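You operate a simulated robot arm through the tools that you are given. There is no shell and no other tool. Be economical: measure what you need, move in short steps, check, and stop when the job is done.

Carry out the task below with a simulated two-armed robot. There is one attempt and no reset: what you move stays moved.

Task
Pick up the small orange box with one hand, pass it to the other hand and put it on the top of the orange bench mat. Set down upright: small orange box.

It is judged by the outcome, as a careful person would: the job done as asked, and still so three seconds after it is handed in. It fails if anything else is knocked over, pushed out of place, dropped, spilled or broken.

Robot
Two 7-joint arms with two-finger parallel grippers on one trunk, on a base that drives. Base frame: it is fixed to the floor where the robot stands at the start and does not move with it; the origin is under the middle of the robot, x ahead of it, y to its left, z up. Readings come in cm, degrees, newtons and seconds.
The left shoulder is at the start at [8, 13.1, 94.7], the right one opposite. With the tool pointing down near the work surface each hand reaches from about 40 to 86 cm from the robot's upright axis, wherever it stands, measured 20 degrees to its own side. Places, roughly: small orange box (7x10x11 cm) [50, -20, 90]; top of the orange bench mat [-200, 180, 90]. Payload 1.57 kg a hand.
The tool frame of a hand sits at the grasp point between the pads (the TCP): z along the fingers, y along the line on which they close. The tips reach 3 cm beyond it. The gripper opens to 11 cm. The fingers are 2.4 cm wide and 1.2 cm thick; the gripper's body (4.8 by 11.2 cm) begins 7.8 cm behind the TCP.
Orientation is that of the tool frame in the base frame, as a unit quaternion [x, y, z, w]. With the fingers straight down and closing along the base's y, the tool's x points along the base's -x, its y along +y and its z along -z.

Tools
- The arms move only by the tool apply_moves. It takes "left_plan", "right_plan" or both (then of equal length, played together; a hand with none holds still); each is text: rows parted by semicolons, each of 7 numbers parted by spaces: the shift along the tool's x, y, z in cm, then the turn, a rotation vector about the tool's x, y, z in degrees, then the finger opening in cm, from 0 to 11. In form: dx dy dz rx ry rz grip; .... A call has 1 to 20 rows; each row is the pose to reach, as a shift and turn from the pose commanded when the call began, along the tool's axes at that moment. A row lasts 0.2 s, in which the tool goes at most 5 cm and 8.6 degrees; a call with a longer step from one row to the next is refused whole, and so is a gripper value outside its range. Where a pose cannot be reached the arm comes as near as it can. A force on the tool above 40 N (or 10 N above the force at the start of the call, whichever is more), or a blocked arm, ends the call early, and 0.2 s more pass. The fingers move at their own pace (about 10.8 cm/s each) and stop on an object; they squeeze with about 32 N. The grip force told is the motor's: it shows also when the fingers shut on nothing. Time passes only in rows, and 0.2 s behind the last, so rows that repeat a pose let the fingers close. It gives the time, the measured TCP pose, the force on the tool (base axes), the opening and the grip force at its end, in the units of the frame above (readings bear some noise), with the torque about the TCP (base axes, N m) and any sound that the robot's microphone picked up.
- Cameras (640 x 400 px; columns grow to the right, rows downward): "scene" is now at [-5.73, -1.54, 142.37]; the picture's right is [-0.30, -0.95, 0.00], its down [-0.53, 0.17, -0.83] and it looks along [0.79, -0.25, -0.56] (base axes); focal length 260 px, centre (320, 200). "left" rides on the left gripper at [7, -1.6, -14.1] in its tool frame; the picture's right is [0.23, 0.97, 0.00], its down [-0.86, 0.20, -0.48] and it looks along [-0.47, 0.11, 0.88] (tool axes); focal length 222 px, centre (320, 200). "right" rides on the right gripper at [7, 1.6, -14.1] in its tool frame; the picture's right is [-0.23, 0.97, 0.00], its down [-0.86, -0.20, -0.48] and it looks along [-0.47, -0.11, 0.88] (tool axes); focal length 222 px, centre (320, 200). There is no depth. A picture from a camera that has moved, and an enlarged one, comes with that camera's place and axes in the base frame and with its lens. The place of the scene camera against the robot may be out by one fixed shift of up to 1.2 cm in any direction.
- snapshot(camera): a new picture of that camera. The clock stands still meanwhile.
- roll_base(legs): drives the robot by 1 to 6 legs, each [ahead, left, turn to the left] in cm, cm and degrees, along the robot's own axes; the way and the turn of a leg run together, so that a leg with both is an arc; at most 150 cm and 180 degrees a leg. The arms and the cameras ride along, it lands a little off, and it stops where it bumps. It gives what a move gives.
- head_to(pan, tilt): turns the head with the scene camera to pan (to the left, within 109 degrees either way) and tilt (down, from -29 to 69), counted from straight ahead of the robot. It gives what a move gives.
- close_up(camera, box): a new picture of the part [left, top, right, bottom] of that camera's present view, enlarged. The clock stands still meanwhile.
- close_job(): hands the job in; it is judged then, once.

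Go step by step. Nothing tells you exact positions but the pictures and the camera data: compare them with the known pose of the tool, close in by small moves and look again before you grip or let go. The budget is 120 turns and 100 pictures, counting those below and the enlarged ones. Unless the task says otherwise, let go and move clear before handing in, and close with one line.

The tools are called after "Emit:" as name(argument=value, ...) on one line, values as JSON. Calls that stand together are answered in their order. apply_moves: Moves the arms, as the interface text tells. Its arguments: {"type":"object","properties":{"left_plan":{"type":"string"},"right_plan":{"type":"string"}},"required":[]} The other tools are called the same way: roll_base (legs) drives the base; head_to (pan, tilt) turns the head that bears the scene camera; snapshot (camera) takes a picture; close_up (camera, box) takes an enlarged picture of a part of a camera's view; close_job () hands the job in.

At the start:

```text
time: 0.0
left_tool_pos: [35.54, 0.15, 114.5]
left_tool_rot: [0.001, 1.0, 0.0, 0.0]
left_force: [-0.5, 0.9, 0.5]
left_wrist_torque: [0.02, 0.02, 0.0]
left_finger_gap: 10.97
left_grasp_force: 0.1
right_tool_pos: [34.04, -26.85, 112.47]
right_tool_rot: [0.0, 1.0, 0.0, 0.0]
right_force: [-1.2, -0.2, 0.3]
right_wrist_torque: [0.02, -0.01, -0.02]
right_finger_gap: 10.97
right_grasp_force: 0.0
robot x, y, heading: [-0.37, 0.1, -0.1]
head pan, tilt: [-17.8, 33.9]
```

scene: 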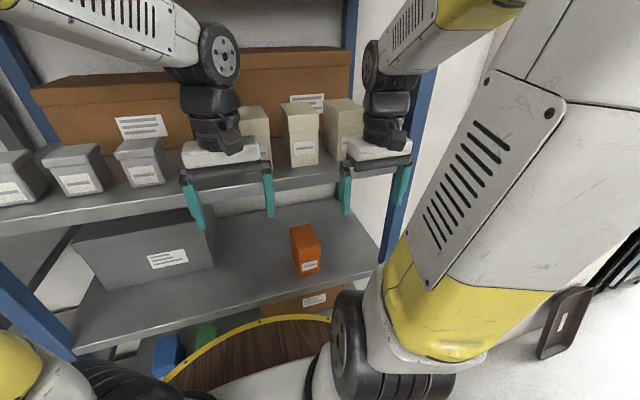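
right: 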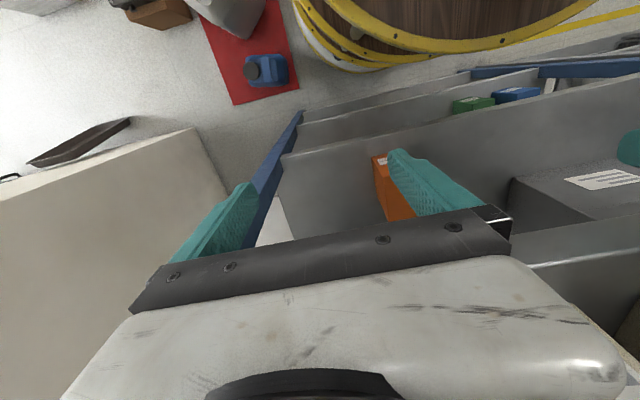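
left: 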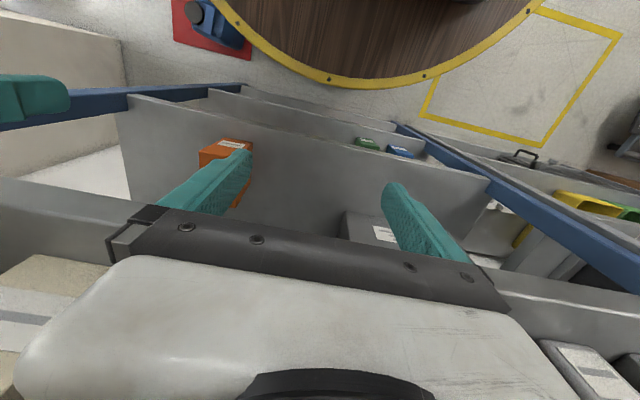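

The box stands on the lower shelf, under and behind the edge of the upper shelf. I'll enlarge the views to locate it and the shelf edges.

Emit:
close_up(camera="scene", box=[220, 140, 420, 300])

Emit:
close_up(camera="left", box=[100, 80, 300, 240])

Emit:
close_up(camera="right", box=[260, 100, 460, 260])

```text
2.50 times, centred on (320, 220) of scene
camera zoom: at [-5.73, -1.54, 142.37], right [-0.3, -0.95, 0.0], down [-0.53, 0.17, -0.83], along [0.79, -0.25, -0.56], focal length 649 px, centre (320, 150)
```

zoom: 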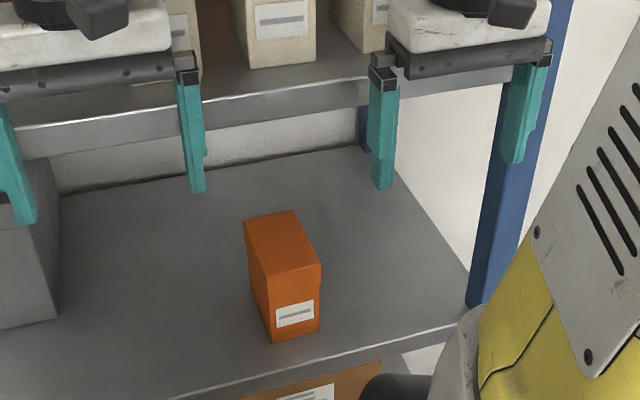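

```text
2.50 times, centred on (200, 160) of left
camera zoom: at [28.46, -1.44, 128.63], right [-0.23, 0.97, 0.0], down [0.86, 0.2, 0.48], along [0.47, 0.11, -0.88], focal length 555 px, centre (620, 300)
```

zoom: 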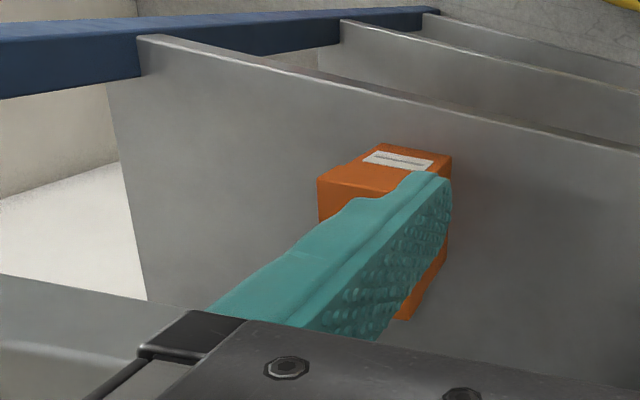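

```text
2.50 times, centred on (360, 180) of right
camera zoom: at [26.96, -25.14, 126.57], right [0.23, 0.97, 0.0], down [0.86, -0.2, 0.48], along [0.47, -0.11, -0.88], focal length 555 px, centre (220, 250)
```

zoom: 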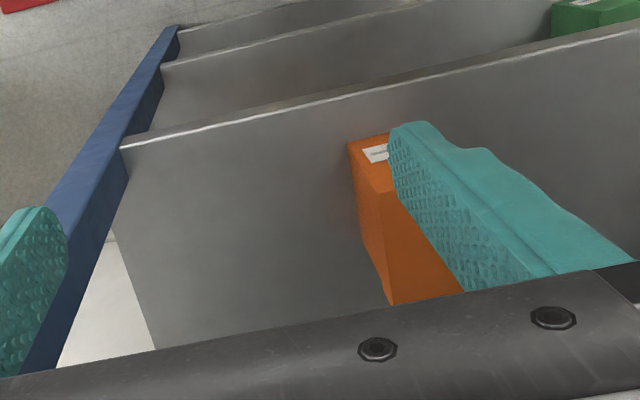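

The box is about x 42–52, y −18…−11.5, z 84–95. The upper shelf's edge is at x≈40, z≈113. Before planning I'll look at the room to the left and rear for the bench.

Emit:
head_to(pan=109, tilt=20)

Emit:
snapshot(camera="scene")

Emit:
head_to(pan=-105, tilt=30)

Emit:
snapshot(camera="scene")

```text
time: 2.1
left_tool_pos: [35.42, 0.17, 114.45]
left_tool_rot: [0.001, 1.0, 0.0, -0.001]
left_force: [-0.2, -0.6, 0.7]
left_wrist_torque: [-0.02, 0.01, 0.02]
left_finger_gap: 11.01
left_grasp_force: 0.2
right_tool_pos: [34.16, -26.85, 112.44]
right_tool_rot: [0.0, 1.0, 0.0, 0.0]
right_force: [0.6, 0.2, -0.4]
right_wrist_torque: [0.01, -0.02, -0.04]
right_finger_gap: 10.99
right_grasp_force: 0.0
robot x, y, heading: [-0.28, 0.22, 0.1]
head pan, tilt: [108.9, 20.0]
```

```text
93 pictures are left
camera scene: at [-17.18, 9.98, 144.59], right [0.95, 0.32, 0.0], down [0.11, -0.32, -0.94], along [-0.3, 0.89, -0.34], focal length 260 px, centre (320, 200)
```

scene: 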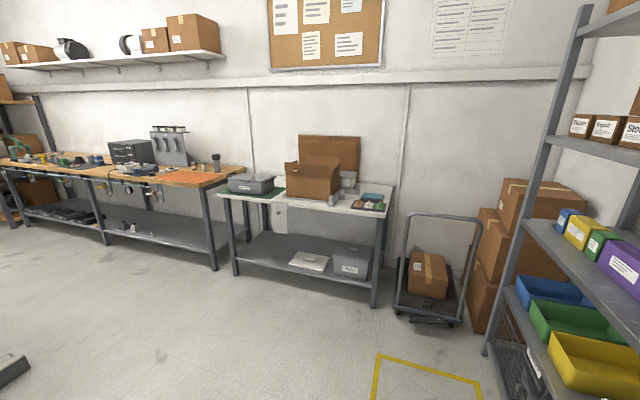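

```text
time: 5.2
left_tool_pos: [35.41, 0.2, 114.42]
left_tool_rot: [0.0, 1.0, 0.0, 0.0]
left_force: [0.1, 0.5, 0.0]
left_wrist_torque: [-0.01, 0.01, 0.02]
left_finger_gap: 10.98
left_grasp_force: 0.1
right_tool_pos: [34.0, -26.77, 112.43]
right_tool_rot: [0.001, 1.0, 0.0, 0.0]
right_force: [0.7, -1.1, -0.4]
right_wrist_torque: [0.0, 0.03, -0.01]
right_finger_gap: 11.0
right_grasp_force: 0.1
robot x, y, heading: [0.14, 0.14, 0.4]
head pan, tilt: [-105.0, 30.0]
```

```text
92 pictures are left
camera scene: at [-16.51, -7.57, 142.98], right [-0.97, 0.26, 0.0], down [0.13, 0.48, -0.87], along [-0.22, -0.84, -0.5], focal length 260 px, centre (320, 200)
```

scene: 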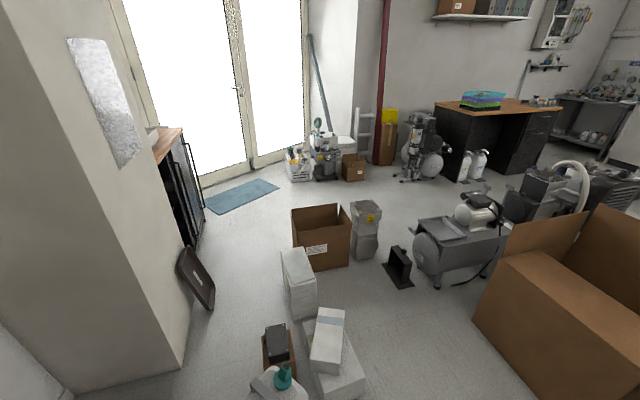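

The orange mat lies on the wooden bench at roughly [-190, 175]. I'll back the base 25 cm for room to swing the right hand to a forward-tilted approach.

Emit:
roll_base(legs=[[-25, 0, 0]])

Emit:
head_to(pan=-10, tilt=35)

Emit:
apply_moves(right_plan="0 2 0 0 -8 0 11; 0 4 2 0 -16 0 11; 0 6 4 0 -24 0 11; 0 8 6 0 -32 0 11; 0 9 8 0 -40 0 11; 0 10 10 0 -48 0 11; 0 11 12 0 -56 0 11; 0 11.5 15 0 -62 0 11; 0 11.5 18 0 -65 0 11; 0 11.5 20 0 -65 0 11; 0 11.5 20 0 -65 0 11")

Emit:
snapshot(camera="scene")

Emit:
snapshot(camera="right")

```text
time: 6.8
left_tool_pos: [13.89, 0.19, 114.59]
left_tool_rot: [0.0, 1.0, 0.001, 0.0]
left_force: [0.0, 0.3, 0.2]
left_wrist_torque: [0.01, 0.01, -0.01]
left_finger_gap: 11.02
left_grasp_force: 0.0
right_tool_pos: [12.54, -26.71, 112.57]
right_tool_rot: [0.0, 1.0, 0.0, 0.0]
right_force: [0.1, -0.8, 1.0]
right_wrist_torque: [0.01, 0.0, 0.01]
right_finger_gap: 10.99
right_grasp_force: 0.0
robot x, y, heading: [-21.57, -0.28, -0.0]
head pan, tilt: [-105.0, 30.0]
stopped in leg 1: the robot was blocked; the commanded pose is now the measured one
```

```text
time: 8.5
left_tool_pos: [13.96, 0.31, 114.38]
left_tool_rot: [-0.001, 1.0, -0.001, 0.001]
left_force: [-0.1, 0.6, -0.5]
left_wrist_torque: [0.01, 0.0, -0.02]
left_finger_gap: 11.0
left_grasp_force: 0.0
right_tool_pos: [12.56, -26.73, 112.36]
right_tool_rot: [-0.001, 1.0, 0.0, 0.0]
right_force: [-0.4, -0.8, -0.3]
right_wrist_torque: [0.02, 0.0, -0.01]
right_finger_gap: 10.99
right_grasp_force: 0.3
robot x, y, heading: [-21.35, -0.37, 0.2]
head pan, tilt: [-10.0, 35.0]
```

```text
time: 10.5
left_tool_pos: [14.06, 1.12, 114.18]
left_tool_rot: [-0.004, 1.0, 0.012, -0.003]
left_force: [6.1, 13.5, -6.6]
left_wrist_torque: [-0.79, 0.36, 0.14]
left_finger_gap: 9.96
left_grasp_force: 0.1
right_tool_pos: [33.21, -11.84, 124.66]
right_tool_rot: [0.122, 0.707, 0.015, 0.696]
right_force: [-0.1, -1.3, -1.0]
right_wrist_torque: [0.0, -0.01, 0.15]
right_finger_gap: 11.0
right_grasp_force: 0.0
right hand out of reach, approached as far as the arm can: row 3, 4, 5, 6, 7, 8, 9
robot x, y, heading: [-21.69, 0.07, 0.2]
head pan, tilt: [-10.0, 35.0]
stopped in row 9 (left hand): the force on the tool passed its limit at 110 N (the readings are from after the stop); the commanded pose is now the measured one
```

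```text
91 pictures are left
camera scene: at [-27.0, -0.57, 142.2], right [-0.17, -0.98, 0.0], down [-0.56, 0.1, -0.82], along [0.81, -0.14, -0.57], focal length 260 px, centre (320, 200)
```

scene: 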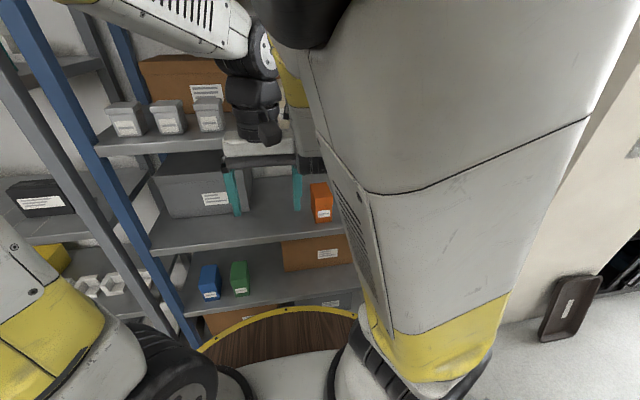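

```text
90 pictures are left
camera right: at [19.54, -6.74, 118.56], right [0.15, 0.9, 0.41], down [-0.5, -0.29, 0.82], along [0.85, -0.33, 0.41], focal length 222 px, centre (320, 200)
```

right: 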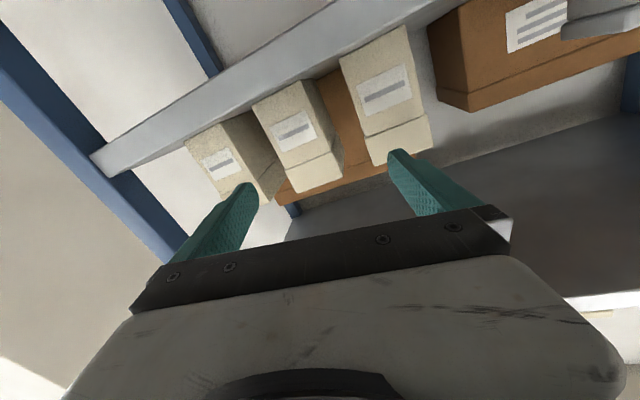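

The base stopped early against something behind it, and the right forearm brushed the left hand when the tilt ran out of reach. I'll move the left hand clear to the left, then look.

Emit:
apply_moves(left_plan="0 3 0 0 0 0 11; 0 6 0 0 0 0 11; 0 10 0 0 0 0 11; 0 14 0 0 0 0 11; 0 18 0 0 0 0 11; 0 18 0 0 0 0 11")

Emit:
head_to(pan=109, tilt=60)

Emit:
snapshot(camera="scene")

Emit:
head_to(pan=-109, tilt=60)

Emit:
snapshot(camera="scene")

```text
time: 11.9
left_tool_pos: [13.89, 19.28, 114.59]
left_tool_rot: [-0.003, 1.0, 0.009, -0.002]
left_force: [-0.2, 0.3, 0.2]
left_wrist_torque: [0.0, -0.02, -0.01]
left_finger_gap: 10.99
left_grasp_force: 0.0
right_tool_pos: [33.35, -11.55, 124.84]
right_tool_rot: [0.119, 0.707, 0.017, 0.697]
right_force: [0.3, 0.3, 0.1]
right_wrist_torque: [-0.02, 0.02, 0.0]
right_finger_gap: 11.03
right_grasp_force: 0.0
robot x, y, heading: [-22.24, 0.02, 0.2]
head pan, tilt: [-10.0, 35.0]
```

```text
time: 13.9
left_tool_pos: [13.9, 19.25, 114.57]
left_tool_rot: [-0.003, 1.0, 0.01, -0.002]
left_force: [-0.7, 0.2, 0.7]
left_wrist_torque: [0.02, 0.0, 0.01]
left_finger_gap: 11.02
left_grasp_force: 0.1
right_tool_pos: [33.32, -11.48, 124.77]
right_tool_rot: [0.119, 0.707, 0.017, 0.697]
right_force: [-0.2, 0.6, 0.4]
right_wrist_torque: [-0.03, -0.02, -0.03]
right_finger_gap: 11.01
right_grasp_force: 0.0
robot x, y, heading: [-21.22, 0.21, 0.2]
head pan, tilt: [108.9, 60.0]
```

```text
89 pictures are left
camera scene: at [-37.84, 7.44, 138.77], right [0.95, 0.32, 0.0], down [0.28, -0.82, -0.5], along [-0.16, 0.47, -0.87], focal length 260 px, centre (320, 200)
```

scene: 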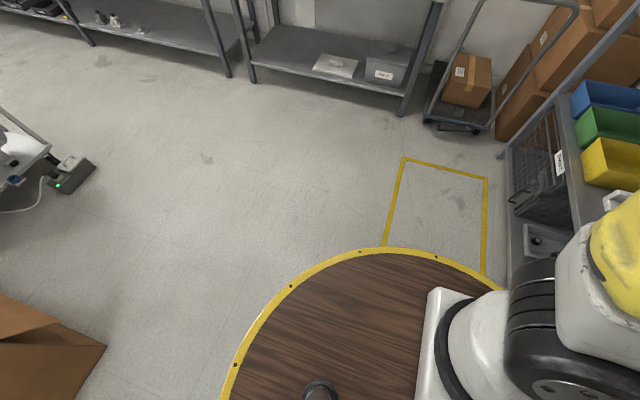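

```text
time: 17.0
left_tool_pos: [14.03, 19.22, 114.56]
left_tool_rot: [-0.003, 1.0, 0.01, -0.004]
left_force: [0.7, 0.6, 0.1]
left_wrist_torque: [0.01, 0.03, 0.02]
left_finger_gap: 10.99
left_grasp_force: 0.0
right_tool_pos: [33.4, -11.46, 124.78]
right_tool_rot: [0.12, 0.707, 0.017, 0.697]
right_force: [0.0, -0.3, 0.1]
right_wrist_torque: [0.0, 0.0, 0.06]
right_finger_gap: 11.0
right_grasp_force: 0.0
robot x, y, heading: [-21.81, -0.2, 0.3]
head pan, tilt: [-108.9, 60.0]
```

```text
88 pictures are left
camera scene: at [-37.83, -5.17, 138.77], right [-0.95, 0.32, 0.0], down [0.28, 0.82, -0.5], along [-0.16, -0.47, -0.87], focal length 260 px, centre (320, 200)
```

scene: 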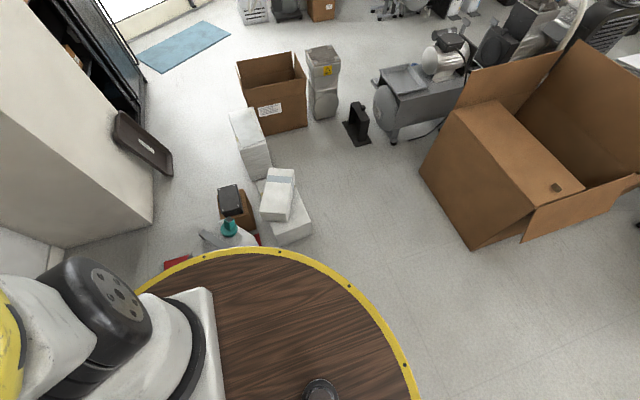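

Nothing appears displaced, so I won't back up further; the box is about 69 cm from the axis, which is in reach. Next I bring the right hand down in front of the shelf to a roughly 30° downward tilt.

Emit:
apply_moves(right_plan="3 -1.2 -0.2 -0.4 4.5 -2.5 11; 6 -2.4 -0.4 -0.8 9 -5 11; 9 -3.6 -0.6 -1.3 13.5 -7.5 11; 12 -4.9 -0.8 -1.8 18 -10 11; 15 -6.1 -1 -2.2 22.5 -12.5 11; 17.8 -7.35 -1.3 -2.7 27.5 -15.2 11; 17.8 -7.35 -1.3 -2.7 27.5 -15.2 11")

Emit:
head_to(pan=0, tilt=35)

Emit:
snapshot(camera="scene")

Emit:
snapshot(camera="right")

```text
time: 18.6
left_tool_pos: [13.97, 19.28, 114.57]
left_tool_rot: [-0.004, 1.0, 0.01, -0.003]
left_force: [1.2, 0.4, -0.5]
left_wrist_torque: [0.0, 0.01, 0.0]
left_finger_gap: 11.01
left_grasp_force: 0.1
right_tool_pos: [34.92, -14.5, 107.43]
right_tool_rot: [0.002, 0.861, -0.031, 0.507]
right_force: [-0.5, -0.4, -0.1]
right_wrist_torque: [-0.02, 0.0, 0.03]
right_finger_gap: 11.0
right_grasp_force: 0.0
right hand out of reach, approached as far as the arm can: row 1, 2, 3, 4, 5, 6, 7
robot x, y, heading: [-21.21, 0.18, 0.1]
head pan, tilt: [-108.9, 60.0]
```

```text
time: 20.5
left_tool_pos: [13.94, 19.21, 114.48]
left_tool_rot: [-0.004, 1.0, 0.01, -0.003]
left_force: [0.5, -0.2, -0.1]
left_wrist_torque: [-0.01, -0.02, 0.01]
left_finger_gap: 10.99
left_grasp_force: 0.0
right_tool_pos: [34.88, -14.44, 107.34]
right_tool_rot: [0.003, 0.861, -0.031, 0.508]
right_force: [-0.6, 0.4, 0.4]
right_wrist_torque: [0.01, -0.01, -0.03]
right_finger_gap: 10.99
right_grasp_force: 0.0
robot x, y, heading: [-21.64, 0.27, 0.1]
head pan, tilt: [0.0, 35.0]
```

```text
87 pictures are left
camera scene: at [-26.87, 1.15, 142.2], right [0.0, -1.0, 0.0], down [-0.57, 0.0, -0.82], along [0.82, 0.0, -0.57], focal length 260 px, centre (320, 200)
```

scene: 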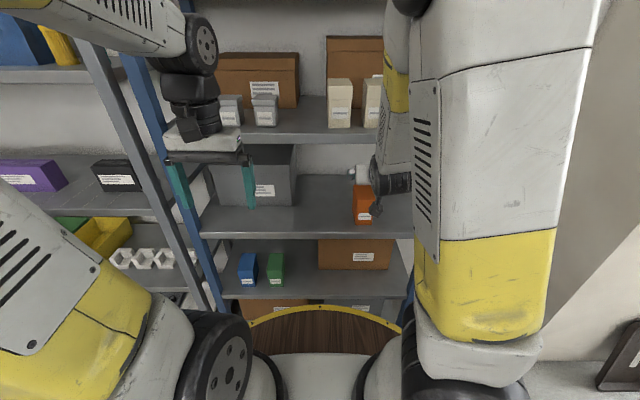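

```text
86 pictures are left
camera right: at [19.16, -12.17, 108.07], right [0.15, 0.98, 0.15], down [-0.01, -0.15, 0.99], along [0.99, -0.15, -0.01], focal length 222 px, centre (320, 200)
```

right: 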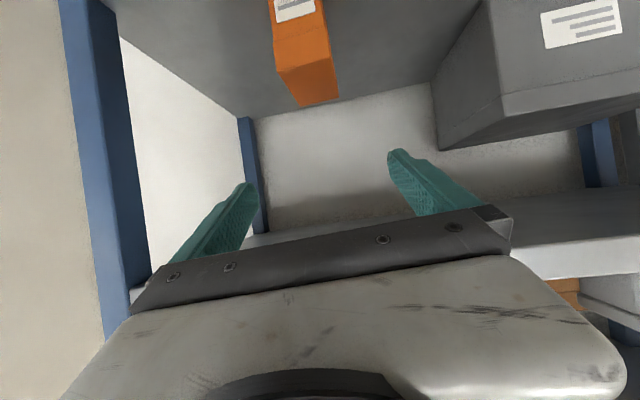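

The right hand is now in front of the shelf gap, tilted about 29° down. The box is about x 42–51.6, y −18…−12, top z≈93.5. I'll lower to a pre-grasp point in line with it and straighten the yaw.

Emit:
apply_moves(right_plan="3 0 1 -1.2 0 0.2 11; 6 0 2 -2.4 0 0.4 11; 9 -0.1 3 -3.6 0 0.6 11; 11.5 -0.2 4.2 -4.5 0 0.8 11; 11.5 -0.2 4.2 -4.5 0 0.8 11")

Emit:
snapshot(camera="right")

Emit:
snapshot(camera="scene")

```text
time: 21.7
left_tool_pos: [14.05, 19.26, 114.58]
left_tool_rot: [-0.004, 1.0, 0.009, -0.002]
left_force: [-0.3, 0.1, -0.4]
left_wrist_torque: [-0.02, 0.03, -0.02]
left_finger_gap: 11.0
left_grasp_force: 0.2
right_tool_pos: [36.6, -15.31, 95.09]
right_tool_rot: [-0.011, 0.862, 0.007, 0.507]
right_force: [-0.8, -0.2, -0.5]
right_wrist_torque: [-0.07, -0.03, -0.01]
right_finger_gap: 10.99
right_grasp_force: 0.1
right hand out of reach, approached as far as the arm can: row 1, 2, 3, 4, 5
robot x, y, heading: [-21.32, 0.36, 0.2]
head pan, tilt: [0.0, 35.0]
```

```text
85 pictures are left
camera right: at [20.7, -14.03, 95.81], right [0.08, 0.98, 0.2], down [0.0, -0.2, 0.98], along [1.0, -0.08, -0.02], focal length 222 px, centre (320, 200)
```

right: 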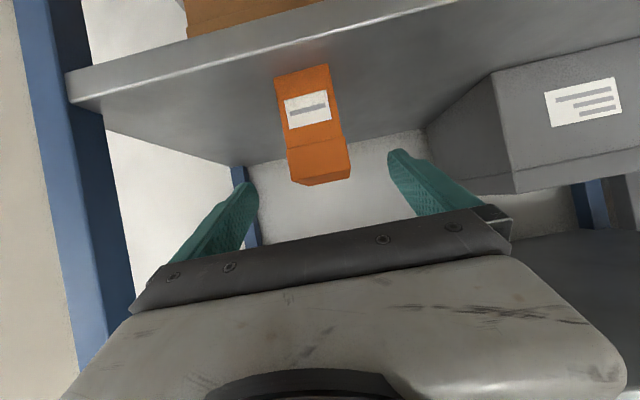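

```text
84 pictures are left
camera scene: at [-26.88, 1.15, 142.2], right [0.0, -1.0, 0.0], down [-0.57, 0.0, -0.82], along [0.82, 0.0, -0.57], focal length 260 px, centre (320, 200)
```

scene: 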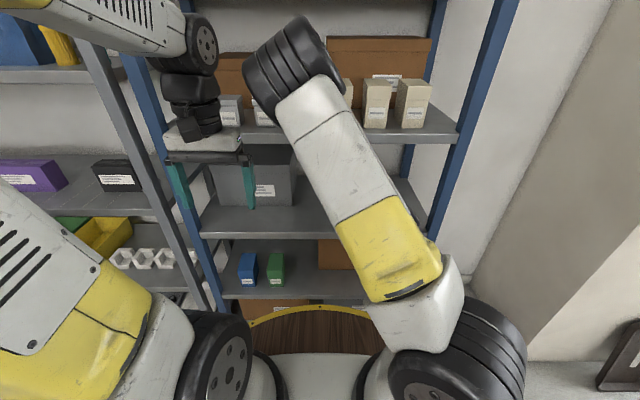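

The elbow swung up toward the left hand, so I move the left hand further left while nudging the right hand 4 cm along the approach. Then I'll check the pose.

Emit:
apply_moves(left_plan="0 3 0 0 0 0 11; 0 6 0 0 0 0 11; 0 9 0 0 0 0 11; 0 12 0 0 0 0 11; 0 12 0 0 0 0 11", right_plan="0 0 0 0 0 0 11; 0.2 0 1 0 0 0 11; 0.4 0 2 0 0 0 11; 0.5 0 4 0 0 0 11; 0.5 0 4 0 0 0 11")

Emit:
snapshot(camera="right")

```text
time: 22.9
left_tool_pos: [13.5, 31.17, 114.78]
left_tool_rot: [-0.003, 1.0, 0.01, -0.003]
left_force: [-0.6, -0.7, -1.9]
left_wrist_torque: [0.0, 0.04, -0.02]
left_finger_gap: 11.0
left_grasp_force: 0.0
right_tool_pos: [39.81, -15.21, 92.53]
right_tool_rot: [-0.011, 0.861, 0.006, 0.508]
right_force: [-0.2, -0.1, 1.2]
right_wrist_torque: [0.0, 0.03, -0.01]
right_finger_gap: 11.02
right_grasp_force: 0.0
robot x, y, heading: [-21.7, 0.07, 0.1]
head pan, tilt: [0.0, 35.0]
```

```text
83 pictures are left
camera right: at [23.97, -13.9, 93.32], right [0.08, 0.98, 0.2], down [0.0, -0.2, 0.98], along [1.0, -0.08, -0.02], focal length 222 px, centre (320, 200)
```

right: 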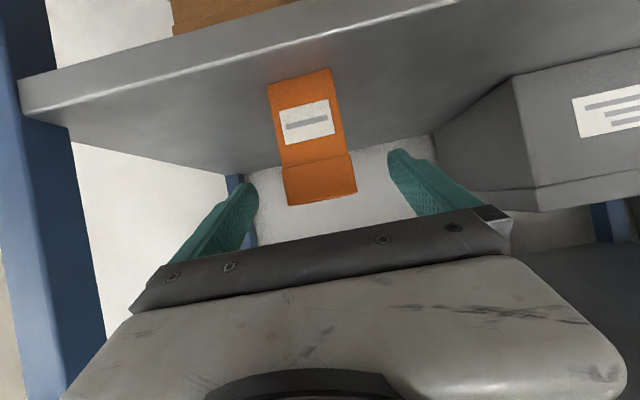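

Reach is good and the fingers straddle the box line. I'll go the remaining ~7.6 cm in.

Emit:
apply_moves(right_plan="0.3 0 2 0 0 0 11; 0.6 0 4 0 0 0 11; 0.8 0 6 0 0 0 11; 0.9 0 7.6 0 0 0 11; 0.9 0 7.6 0 0 0 11")

Emit:
snapshot(camera="right")

```text
time: 24.1
left_tool_pos: [13.57, 31.06, 114.83]
left_tool_rot: [-0.003, 1.0, 0.01, -0.004]
left_force: [0.1, 0.2, 0.7]
left_wrist_torque: [-0.05, 0.0, -0.01]
left_finger_gap: 11.0
left_grasp_force: 0.0
right_tool_pos: [46.3, -14.8, 87.98]
right_tool_rot: [-0.01, 0.861, 0.005, 0.508]
right_force: [0.1, 0.3, 0.4]
right_wrist_torque: [0.01, 0.03, 0.02]
right_finger_gap: 11.0
right_grasp_force: 0.0
robot x, y, heading: [-21.3, 0.04, 0.3]
head pan, tilt: [0.0, 35.0]
```

```text
82 pictures are left
camera right: at [30.28, -13.55, 88.78], right [0.08, 0.98, 0.2], down [0.0, -0.2, 0.98], along [1.0, -0.08, -0.02], focal length 222 px, centre (320, 200)
```

right: 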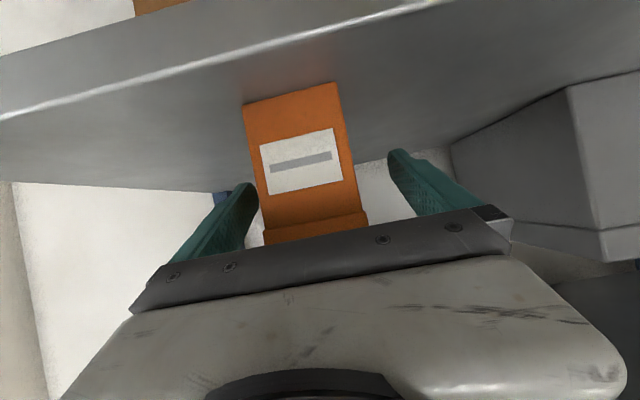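

The box sits centred between the fingers (centre y≈−14.9, hand at −14.8). I'll close.

Emit:
apply_moves(right_plan="0 0 0 0 0 0 8; 0 0 0 0 0 0 6; 0 0 0 0 0 0 5; 0 0 0 0 0 0 5; 0 0 0 0 0 0 5")

Emit:
snapshot(camera="right")

```text
time: 25.3
left_tool_pos: [13.5, 31.24, 114.79]
left_tool_rot: [-0.003, 1.0, 0.008, -0.004]
left_force: [-0.7, 0.1, 0.4]
left_wrist_torque: [0.0, 0.0, 0.02]
left_finger_gap: 11.01
left_grasp_force: 0.1
right_tool_pos: [46.12, -14.76, 88.11]
right_tool_rot: [-0.01, 0.861, 0.005, 0.508]
right_force: [0.0, 0.1, 1.4]
right_wrist_torque: [-0.13, -0.06, -0.04]
right_finger_gap: 6.18
right_grasp_force: 31.7
robot x, y, heading: [-21.21, 0.06, 0.0]
head pan, tilt: [0.0, 35.0]
```

```text
81 pictures are left
camera right: at [30.26, -13.56, 88.8], right [0.08, 0.98, 0.2], down [0.0, -0.2, 0.98], along [1.0, -0.08, -0.02], focal length 222 px, centre (320, 200)
```

right: 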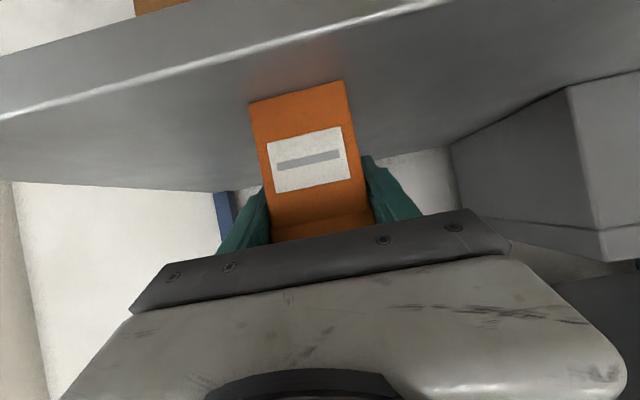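

The box is gripped at 6.2 cm. I'll lift it 4 cm and then pull it back out of the shelf.

Emit:
apply_moves(right_plan="-0.9 0 -0.5 0 0 0 5; -1.75 0 -1 0 0 0 5; -3.5 0 -2 0 0 0 5; -4.4 0 -2.4 0 0 0 5; -4.4 0 -2.4 0 0 0 5")

Emit:
snapshot(camera="right")

```text
time: 26.5
left_tool_pos: [13.49, 31.16, 114.84]
left_tool_rot: [-0.004, 1.0, 0.01, -0.003]
left_force: [-0.3, -0.4, 0.2]
left_wrist_torque: [0.0, -0.05, -0.04]
left_finger_gap: 10.98
left_grasp_force: 0.1
right_tool_pos: [46.23, -14.91, 92.96]
right_tool_rot: [-0.011, 0.862, 0.006, 0.507]
right_force: [-0.1, 0.3, -0.9]
right_wrist_torque: [0.0, 0.02, -0.01]
right_finger_gap: 6.17
right_grasp_force: 32.3
robot x, y, heading: [-21.4, -0.23, -0.2]
head pan, tilt: [0.0, 35.0]
```

```text
80 pictures are left
camera right: at [30.35, -13.63, 93.77], right [0.08, 0.98, 0.2], down [0.0, -0.2, 0.98], along [1.0, -0.08, -0.02], focal length 222 px, centre (320, 200)
```

right: 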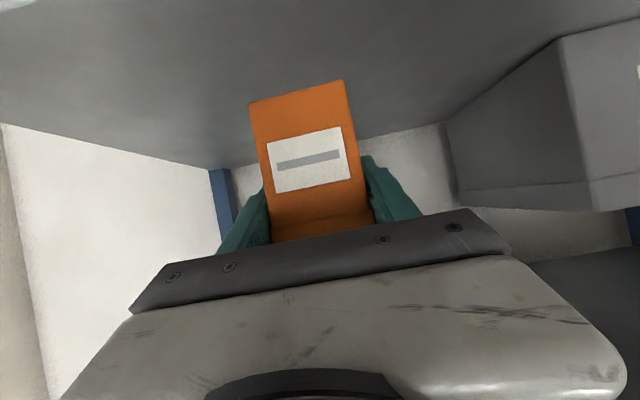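

Lifted cleanly. Now I'll pull back 10 cm.

Emit:
apply_moves(right_plan="0.8 0.1 -2.4 0 0 0 5; 1.6 0.2 -4.8 0 0 0 5; 2.3 0.2 -7.2 0 0 0 5; 3.1 0.3 -9.7 0 0 0 5; 3.1 0.3 -9.7 0 0 0 5")

Emit:
snapshot(camera="scene")

```text
time: 27.7
left_tool_pos: [13.51, 31.17, 114.74]
left_tool_rot: [-0.003, 1.0, 0.009, -0.003]
left_force: [0.5, -0.7, -0.1]
left_wrist_torque: [-0.02, 0.01, -0.01]
left_finger_gap: 11.01
left_grasp_force: 0.0
right_tool_pos: [36.51, -14.63, 95.05]
right_tool_rot: [-0.012, 0.862, 0.007, 0.507]
right_force: [-1.1, -0.5, -1.4]
right_wrist_torque: [-0.02, 0.01, -0.03]
right_finger_gap: 6.18
right_grasp_force: 32.2
right hand out of reach, approached as far as the arm can: row 4, 5
robot x, y, heading: [-21.29, 0.12, -0.0]
head pan, tilt: [0.0, 35.0]
```

```text
79 pictures are left
camera scene: at [-26.86, 1.16, 142.2], right [0.0, -1.0, 0.0], down [-0.57, 0.0, -0.82], along [0.82, 0.0, -0.57], focal length 260 px, centre (320, 200)
```

scene: 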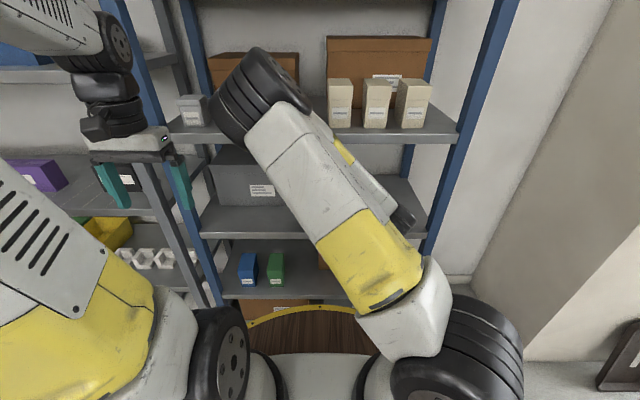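

The box's far end is still about 2 cm inside the shelf. I'll shift the base 6 cm left, away from the clutter at right rear, and then back.

Emit:
roll_base(legs=[[0, 6, 0], [-14, 0, 0]])

Emit:
snapshot(camera="right")

```text
time: 29.6
left_tool_pos: [-0.59, 37.4, 114.76]
left_tool_rot: [-0.003, 1.0, 0.009, -0.004]
left_force: [0.1, -0.6, -0.5]
left_wrist_torque: [0.01, -0.01, -0.02]
left_finger_gap: 10.99
left_grasp_force: 0.0
right_tool_pos: [22.37, -8.59, 95.07]
right_tool_rot: [-0.011, 0.861, 0.006, 0.508]
right_force: [0.3, -0.4, -0.9]
right_wrist_torque: [0.0, 0.03, 0.01]
right_finger_gap: 6.18
right_grasp_force: 31.8
robot x, y, heading: [-35.72, 6.36, -0.3]
head pan, tilt: [0.0, 35.0]
```

```text
78 pictures are left
camera right: at [6.5, -7.3, 95.82], right [0.09, 0.98, 0.2], down [0.0, -0.2, 0.98], along [1.0, -0.08, -0.02], focal length 222 px, centre (320, 200)
```

right: 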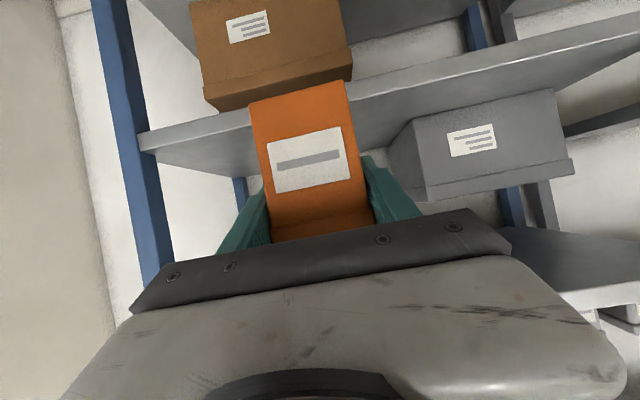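

The box is out of the shelf and held firmly. I'll drive to open floor: left, then turn 90° to face the bench wall.

Emit:
roll_base(legs=[[-10, 50, 0], [0, 0, 90]])

Emit:
head_to(pan=40, tilt=35)

Emit:
snapshot(camera="scene")

Emit:
head_to(pan=-109, tilt=40)

Emit:
snapshot(camera="scene")

```text
time: 36.5
left_tool_pos: [-77.56, 90.91, 114.89]
left_tool_rot: [0.716, -0.698, -0.004, 0.009]
left_force: [0.0, 0.2, -0.6]
left_wrist_torque: [0.01, 0.0, 0.04]
left_finger_gap: 10.99
left_grasp_force: 0.1
right_tool_pos: [-31.95, 114.74, 95.12]
right_tool_rot: [0.622, -0.596, -0.367, -0.352]
right_force: [0.3, 0.8, -1.8]
right_wrist_torque: [-0.02, -0.05, 0.02]
right_finger_gap: 6.17
right_grasp_force: 31.8
robot x, y, heading: [-45.46, 56.59, 90.9]
head pan, tilt: [0.0, 35.0]
```

```text
time: 37.6
left_tool_pos: [-77.53, 90.99, 114.74]
left_tool_rot: [0.717, -0.698, -0.004, 0.008]
left_force: [-0.3, 0.6, 0.4]
left_wrist_torque: [0.0, 0.0, 0.04]
left_finger_gap: 11.04
left_grasp_force: 0.0
right_tool_pos: [-32.13, 114.76, 95.09]
right_tool_rot: [0.623, -0.596, -0.366, -0.351]
right_force: [-0.4, -0.8, -0.9]
right_wrist_torque: [-0.03, 0.0, 0.01]
right_finger_gap: 6.2
right_grasp_force: 31.9
robot x, y, heading: [-45.58, 56.55, 91.1]
head pan, tilt: [40.0, 35.0]
```

```text
77 pictures are left
camera scene: at [-51.31, 50.27, 142.2], right [0.75, 0.66, 0.0], down [0.38, -0.43, -0.82], along [-0.54, 0.62, -0.57], focal length 260 px, centre (320, 200)
```

scene: 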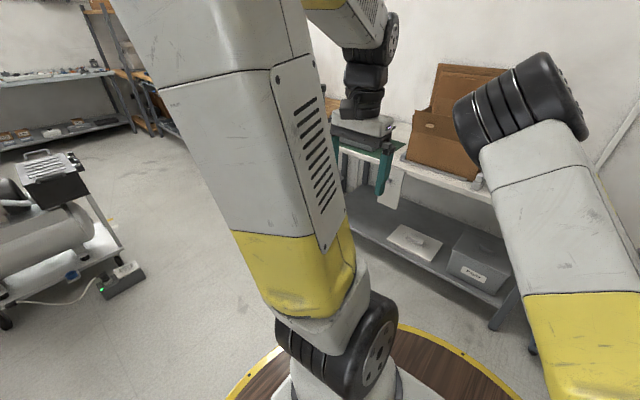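

```text
time: 39.9
left_tool_pos: [-77.55, 91.03, 114.71]
left_tool_rot: [0.716, -0.698, -0.003, 0.01]
left_force: [-0.7, 0.2, -0.7]
left_wrist_torque: [-0.02, 0.02, 0.03]
left_finger_gap: 10.98
left_grasp_force: 0.0
right_tool_pos: [-32.08, 114.75, 95.04]
right_tool_rot: [0.623, -0.595, -0.366, -0.35]
right_force: [-0.5, -0.8, -1.6]
right_wrist_torque: [-0.03, 0.0, 0.05]
right_finger_gap: 6.17
right_grasp_force: 31.9
robot x, y, heading: [-46.05, 56.56, 91.1]
head pan, tilt: [-108.9, 40.0]
```

```text
76 pictures are left
camera scene: at [-37.43, 41.05, 141.45], right [-0.3, -0.95, 0.0], down [-0.61, 0.2, -0.77], along [0.73, -0.23, -0.64], focal length 260 px, centre (320, 200)
```

scene: 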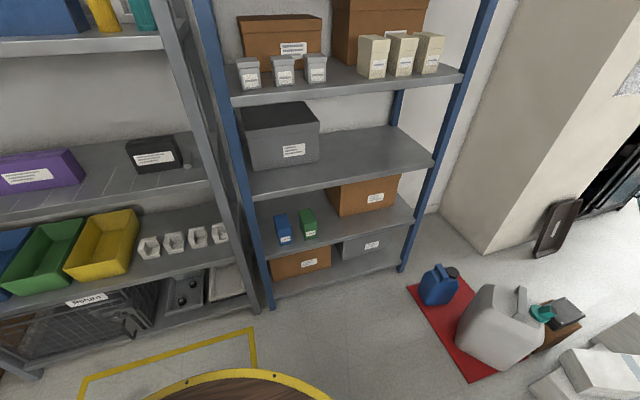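

The way is open and nothing is toppled; the jerrycan and canister still stand on the red mat. I'll extend the right hand forward and inward for the handover, then look at the elbows.

Emit:
apply_moves(right_plan="-2 1.2 1.2 0 0 0 5; -4 2.4 2.4 0 0 0 5; -6 3.6 3.5 0 0 0 5; -8 4.8 4.6 0 0 0 5; -10.1 6 5.8 0 0 0 5; -10.1 6 5.8 0 0 0 5")

Emit:
head_to(pan=0, tilt=30)

Emit:
snapshot(camera="scene")

Emit:
snapshot(camera="left")

```text
time: 41.3
left_tool_pos: [-77.5, 91.04, 114.87]
left_tool_rot: [0.716, -0.698, -0.003, 0.009]
left_force: [-0.6, -0.7, -0.2]
left_wrist_torque: [0.02, 0.0, -0.02]
left_finger_gap: 11.01
left_grasp_force: 0.0
right_tool_pos: [-38.53, 124.53, 101.12]
right_tool_rot: [0.623, -0.596, -0.366, -0.351]
right_force: [0.3, 0.4, -1.7]
right_wrist_torque: [-0.02, -0.01, -0.03]
right_finger_gap: 6.19
right_grasp_force: 32.5
robot x, y, heading: [-45.38, 56.66, 91.3]
head pan, tilt: [-108.9, 40.0]
```

```text
time: 43.2
left_tool_pos: [-77.44, 90.95, 114.81]
left_tool_rot: [0.716, -0.698, -0.005, 0.009]
left_force: [-0.1, 0.1, 0.1]
left_wrist_torque: [-0.02, 0.03, 0.02]
left_finger_gap: 10.99
left_grasp_force: 0.0
right_tool_pos: [-38.49, 124.59, 101.15]
right_tool_rot: [0.622, -0.596, -0.366, -0.352]
right_force: [0.1, 0.5, -1.5]
right_wrist_torque: [-0.01, -0.02, -0.04]
right_finger_gap: 6.15
right_grasp_force: 32.5
robot x, y, heading: [-45.54, 56.12, 91.1]
head pan, tilt: [0.0, 30.0]
```

```text
75 pictures are left
camera scene: at [-45.7, 52.68, 142.98], right [1.0, 0.02, 0.0], down [0.01, -0.5, -0.87], along [-0.02, 0.87, -0.5], focal length 260 px, centre (320, 200)
```

scene: 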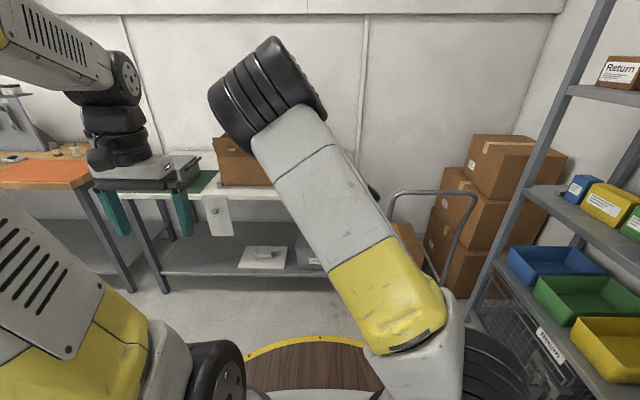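

```text
74 pictures are left
camera left: at [-75.43, 84.06, 128.93], right [-0.97, -0.25, 0.02], down [-0.21, 0.85, 0.48], along [-0.14, 0.46, -0.88], focal length 222 px, centre (320, 200)
```

left: 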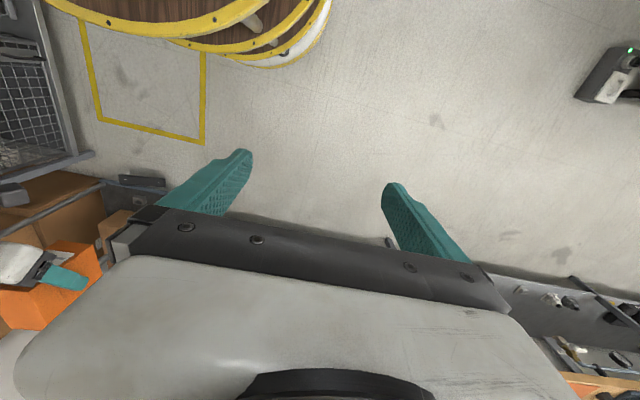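

The right elbow leans inboard and would get in the left arm's way. I'll swing the right hand outward while yawing it to the left, so the elbow goes outboard.

Emit:
apply_moves(right_plan="0.2 -4 -0.4 -4.4 0 -2.4 5; 0.5 -8 -0.9 -8.8 0 -4.8 5; 0.7 -12 -1.3 -13.1 0 -7.3 5; 1 -16 -1.8 -17.5 0 -9.7 5; 1.2 -20 -2.2 -21.9 0 -12.1 5; 1.5 -24 -2.6 -26.3 0 -14.6 5; 1.7 -28 -3 -30.6 0 -17 5; 1.9 -32 -3.5 -35 0 -19.4 5; 1.9 -32 -3.5 -35 0 -19.4 5")

Emit:
snapshot(camera="scene")

```text
time: 45.2
left_tool_pos: [-77.42, 90.95, 114.83]
left_tool_rot: [0.717, -0.697, -0.004, 0.008]
left_force: [1.4, -0.9, 0.5]
left_wrist_torque: [-0.01, 0.1, -0.02]
left_finger_gap: 11.01
left_grasp_force: 0.0
right_tool_pos: [-34.06, 108.28, 106.18]
right_tool_rot: [0.786, -0.352, -0.463, -0.207]
right_force: [0.3, -0.3, -2.3]
right_wrist_torque: [0.0, 0.04, 0.08]
right_finger_gap: 6.16
right_grasp_force: 31.8
right hand out of reach, approached as far as the arm can: row 3, 4, 5, 6, 7, 8, 9
robot x, y, heading: [-45.38, 56.26, 91.1]
head pan, tilt: [0.0, 30.0]
```

```text
73 pictures are left
camera scene: at [-45.63, 52.69, 142.98], right [1.0, 0.02, 0.0], down [0.01, -0.5, -0.87], along [-0.02, 0.87, -0.5], focal length 260 px, centre (320, 200)
```

scene: 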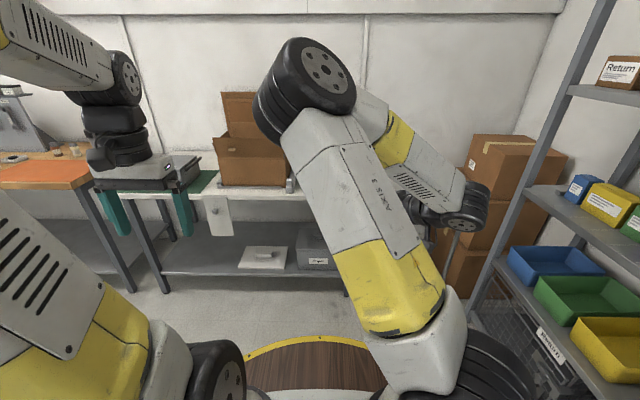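

The right hand did yaw left 40° and its forearm now runs outboard. I'll extend it forward in this orientation and check the elbow again.

Emit:
apply_moves(right_plan="-0.5 -2.3 1.9 0 0 0 5; -1 -4.6 3.9 0 0 0 5; -1.5 -7 5.8 0 0 0 5; -2 -9.3 7.7 0 0 0 5; -2 -9.3 7.7 0 0 0 5")

Emit:
snapshot(camera="scene")

```text
time: 46.4
left_tool_pos: [-77.4, 90.97, 114.75]
left_tool_rot: [0.717, -0.697, -0.004, 0.009]
left_force: [-0.9, 0.2, 0.4]
left_wrist_torque: [0.01, 0.03, 0.01]
left_finger_gap: 10.98
left_grasp_force: 0.0
right_tool_pos: [-36.83, 116.32, 105.02]
right_tool_rot: [0.789, -0.346, -0.465, -0.204]
right_force: [0.1, 0.1, -1.7]
right_wrist_torque: [-0.02, -0.02, -0.02]
right_finger_gap: 6.19
right_grasp_force: 31.4
right hand out of reach, approached as far as the arm can: row 1, 2, 3, 4, 5
robot x, y, heading: [-45.62, 56.25, 90.9]
head pan, tilt: [0.0, 30.0]
```

```text
72 pictures are left
camera scene: at [-45.71, 52.68, 142.98], right [1.0, 0.02, 0.0], down [0.01, -0.5, -0.87], along [-0.02, 0.87, -0.5], focal length 260 px, centre (320, 200)
```

scene: 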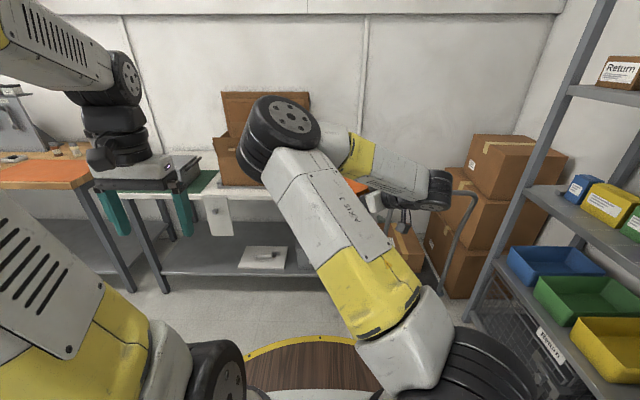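

The right forearm now runs well outboard with the box at about 60 cm ahead. I'll bring the left hand forward to a staging point above-left of the box, yawed to match.

Emit:
apply_moves(left_plan="-3 -1.4 -0.8 0 0 -4 11; -6 -2.8 -1.6 0 0 -8 11; -9 -4.2 -2.4 0 0 -12 11; -12 -5.6 -3.2 0 0 -16 11; -15 -7 -4 0 0 -20 11; -18 -8.4 -4.8 0 0 -24 11; -21 -9.8 -5.6 0 0 -28 11; -24 -11.2 -6.4 0 0 -32 11; -27 -12.6 -7.2 0 0 -36 11; -29 -14 -8 0 0 -40 11; -29 -14 -8 0 0 -40 11")

Emit:
snapshot(camera="scene")

Emit:
snapshot(camera="left")

```text
time: 48.8
left_tool_pos: [-63.92, 120.22, 122.44]
left_tool_rot: [0.912, -0.41, -0.007, 0.007]
left_force: [0.1, 0.0, -1.0]
left_wrist_torque: [-0.02, -0.01, -0.03]
left_finger_gap: 11.01
left_grasp_force: 0.0
right_tool_pos: [-36.82, 116.29, 104.96]
right_tool_rot: [0.789, -0.346, -0.465, -0.204]
right_force: [0.1, 0.2, -1.2]
right_wrist_torque: [-0.01, -0.03, -0.01]
right_finger_gap: 6.16
right_grasp_force: 31.9
robot x, y, heading: [-45.92, 56.92, 91.0]
head pan, tilt: [0.0, 30.0]
```

```text
71 pictures are left
camera scene: at [-45.7, 52.69, 142.98], right [1.0, 0.02, 0.0], down [0.01, -0.5, -0.87], along [-0.02, 0.87, -0.5], focal length 260 px, centre (320, 200)
```

scene: 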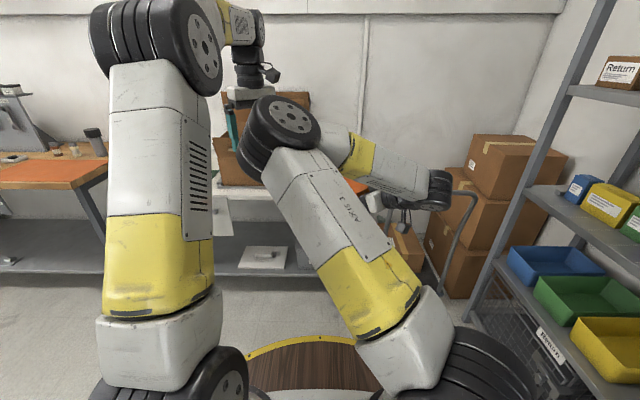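

```text
70 pictures are left
camera left: at [-57.9, 116.17, 136.5], right [-0.58, -0.82, 0.02], down [-0.71, 0.51, 0.49], along [-0.41, 0.27, -0.87], focal length 222 px, centre (320, 200)
```

left: 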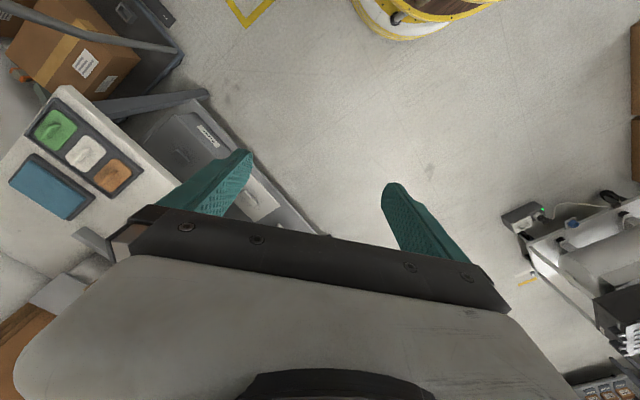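

The arms are clear of each other, and the hand orientations match within about 1°. I'll move the left hand directly above the box's far half.

Emit:
apply_moves(left_plan="3 -2.9 0 0 0 0 11; 6 -5.9 0 0 0 0 11; 9 -8.8 0 0 0 0 11; 12 -11.8 0 0 0 0 11; 15 -14.7 0 0 0 0 11; 17.9 -17.6 0 0 0 0 11; 17.9 -17.6 0 0 0 0 11")

Emit:
snapshot(camera="scene")

Emit:
snapshot(camera="left")

Emit:
snapshot(camera="right")

```text
time: 50.6
left_tool_pos: [-41.94, 118.73, 126.08]
left_tool_rot: [0.92, -0.39, -0.004, -0.03]
left_force: [0.2, 0.7, 0.1]
left_wrist_torque: [0.01, 0.01, -0.01]
left_finger_gap: 11.01
left_grasp_force: 0.0
right_tool_pos: [-34.36, 116.45, 104.45]
right_tool_rot: [0.78, -0.369, -0.46, -0.21]
right_force: [1.4, -0.4, -1.0]
right_wrist_torque: [0.0, 0.0, -0.05]
right_finger_gap: 6.18
right_grasp_force: 31.8
robot x, y, heading: [-45.54, 56.31, 90.9]
head pan, tilt: [0.0, 30.0]
stopped in row 7 (left hand): the arm was blocked; the commanded pose is now the measured one
```

```text
69 pictures are left
camera scene: at [-45.7, 52.67, 142.98], right [1.0, 0.02, 0.0], down [0.01, -0.5, -0.87], along [-0.02, 0.87, -0.5], focal length 260 px, centre (320, 200)
```

scene: 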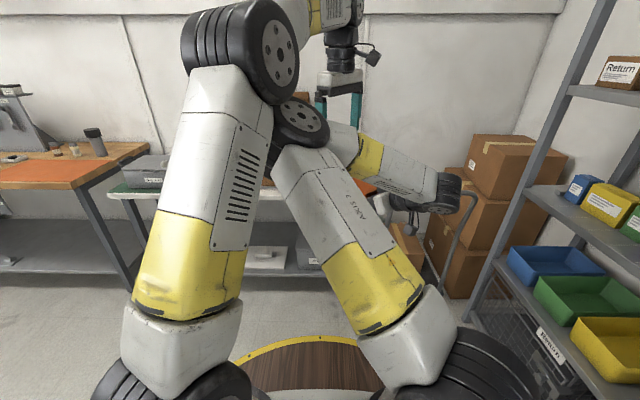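

```text
68 pictures are left
camera left: at [-36.07, 113.95, 140.06], right [-0.54, -0.84, -0.06], down [-0.75, 0.45, 0.49], along [-0.39, 0.31, -0.87], focal length 222 px, centre (320, 200)
```

left: 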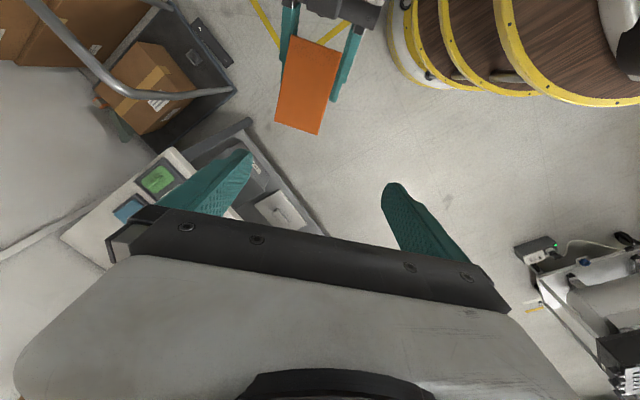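

```text
67 pictures are left
camera right: at [-25.66, 103.33, 105.29], right [-0.82, -0.54, 0.21], down [0.16, 0.14, 0.98], along [-0.55, 0.83, -0.02], focal length 222 px, centre (320, 200)
```

right: 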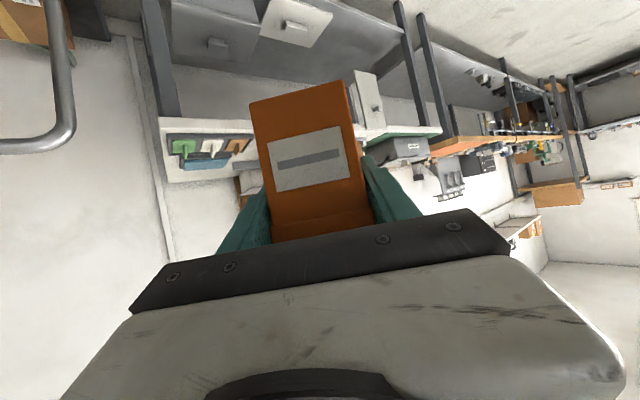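

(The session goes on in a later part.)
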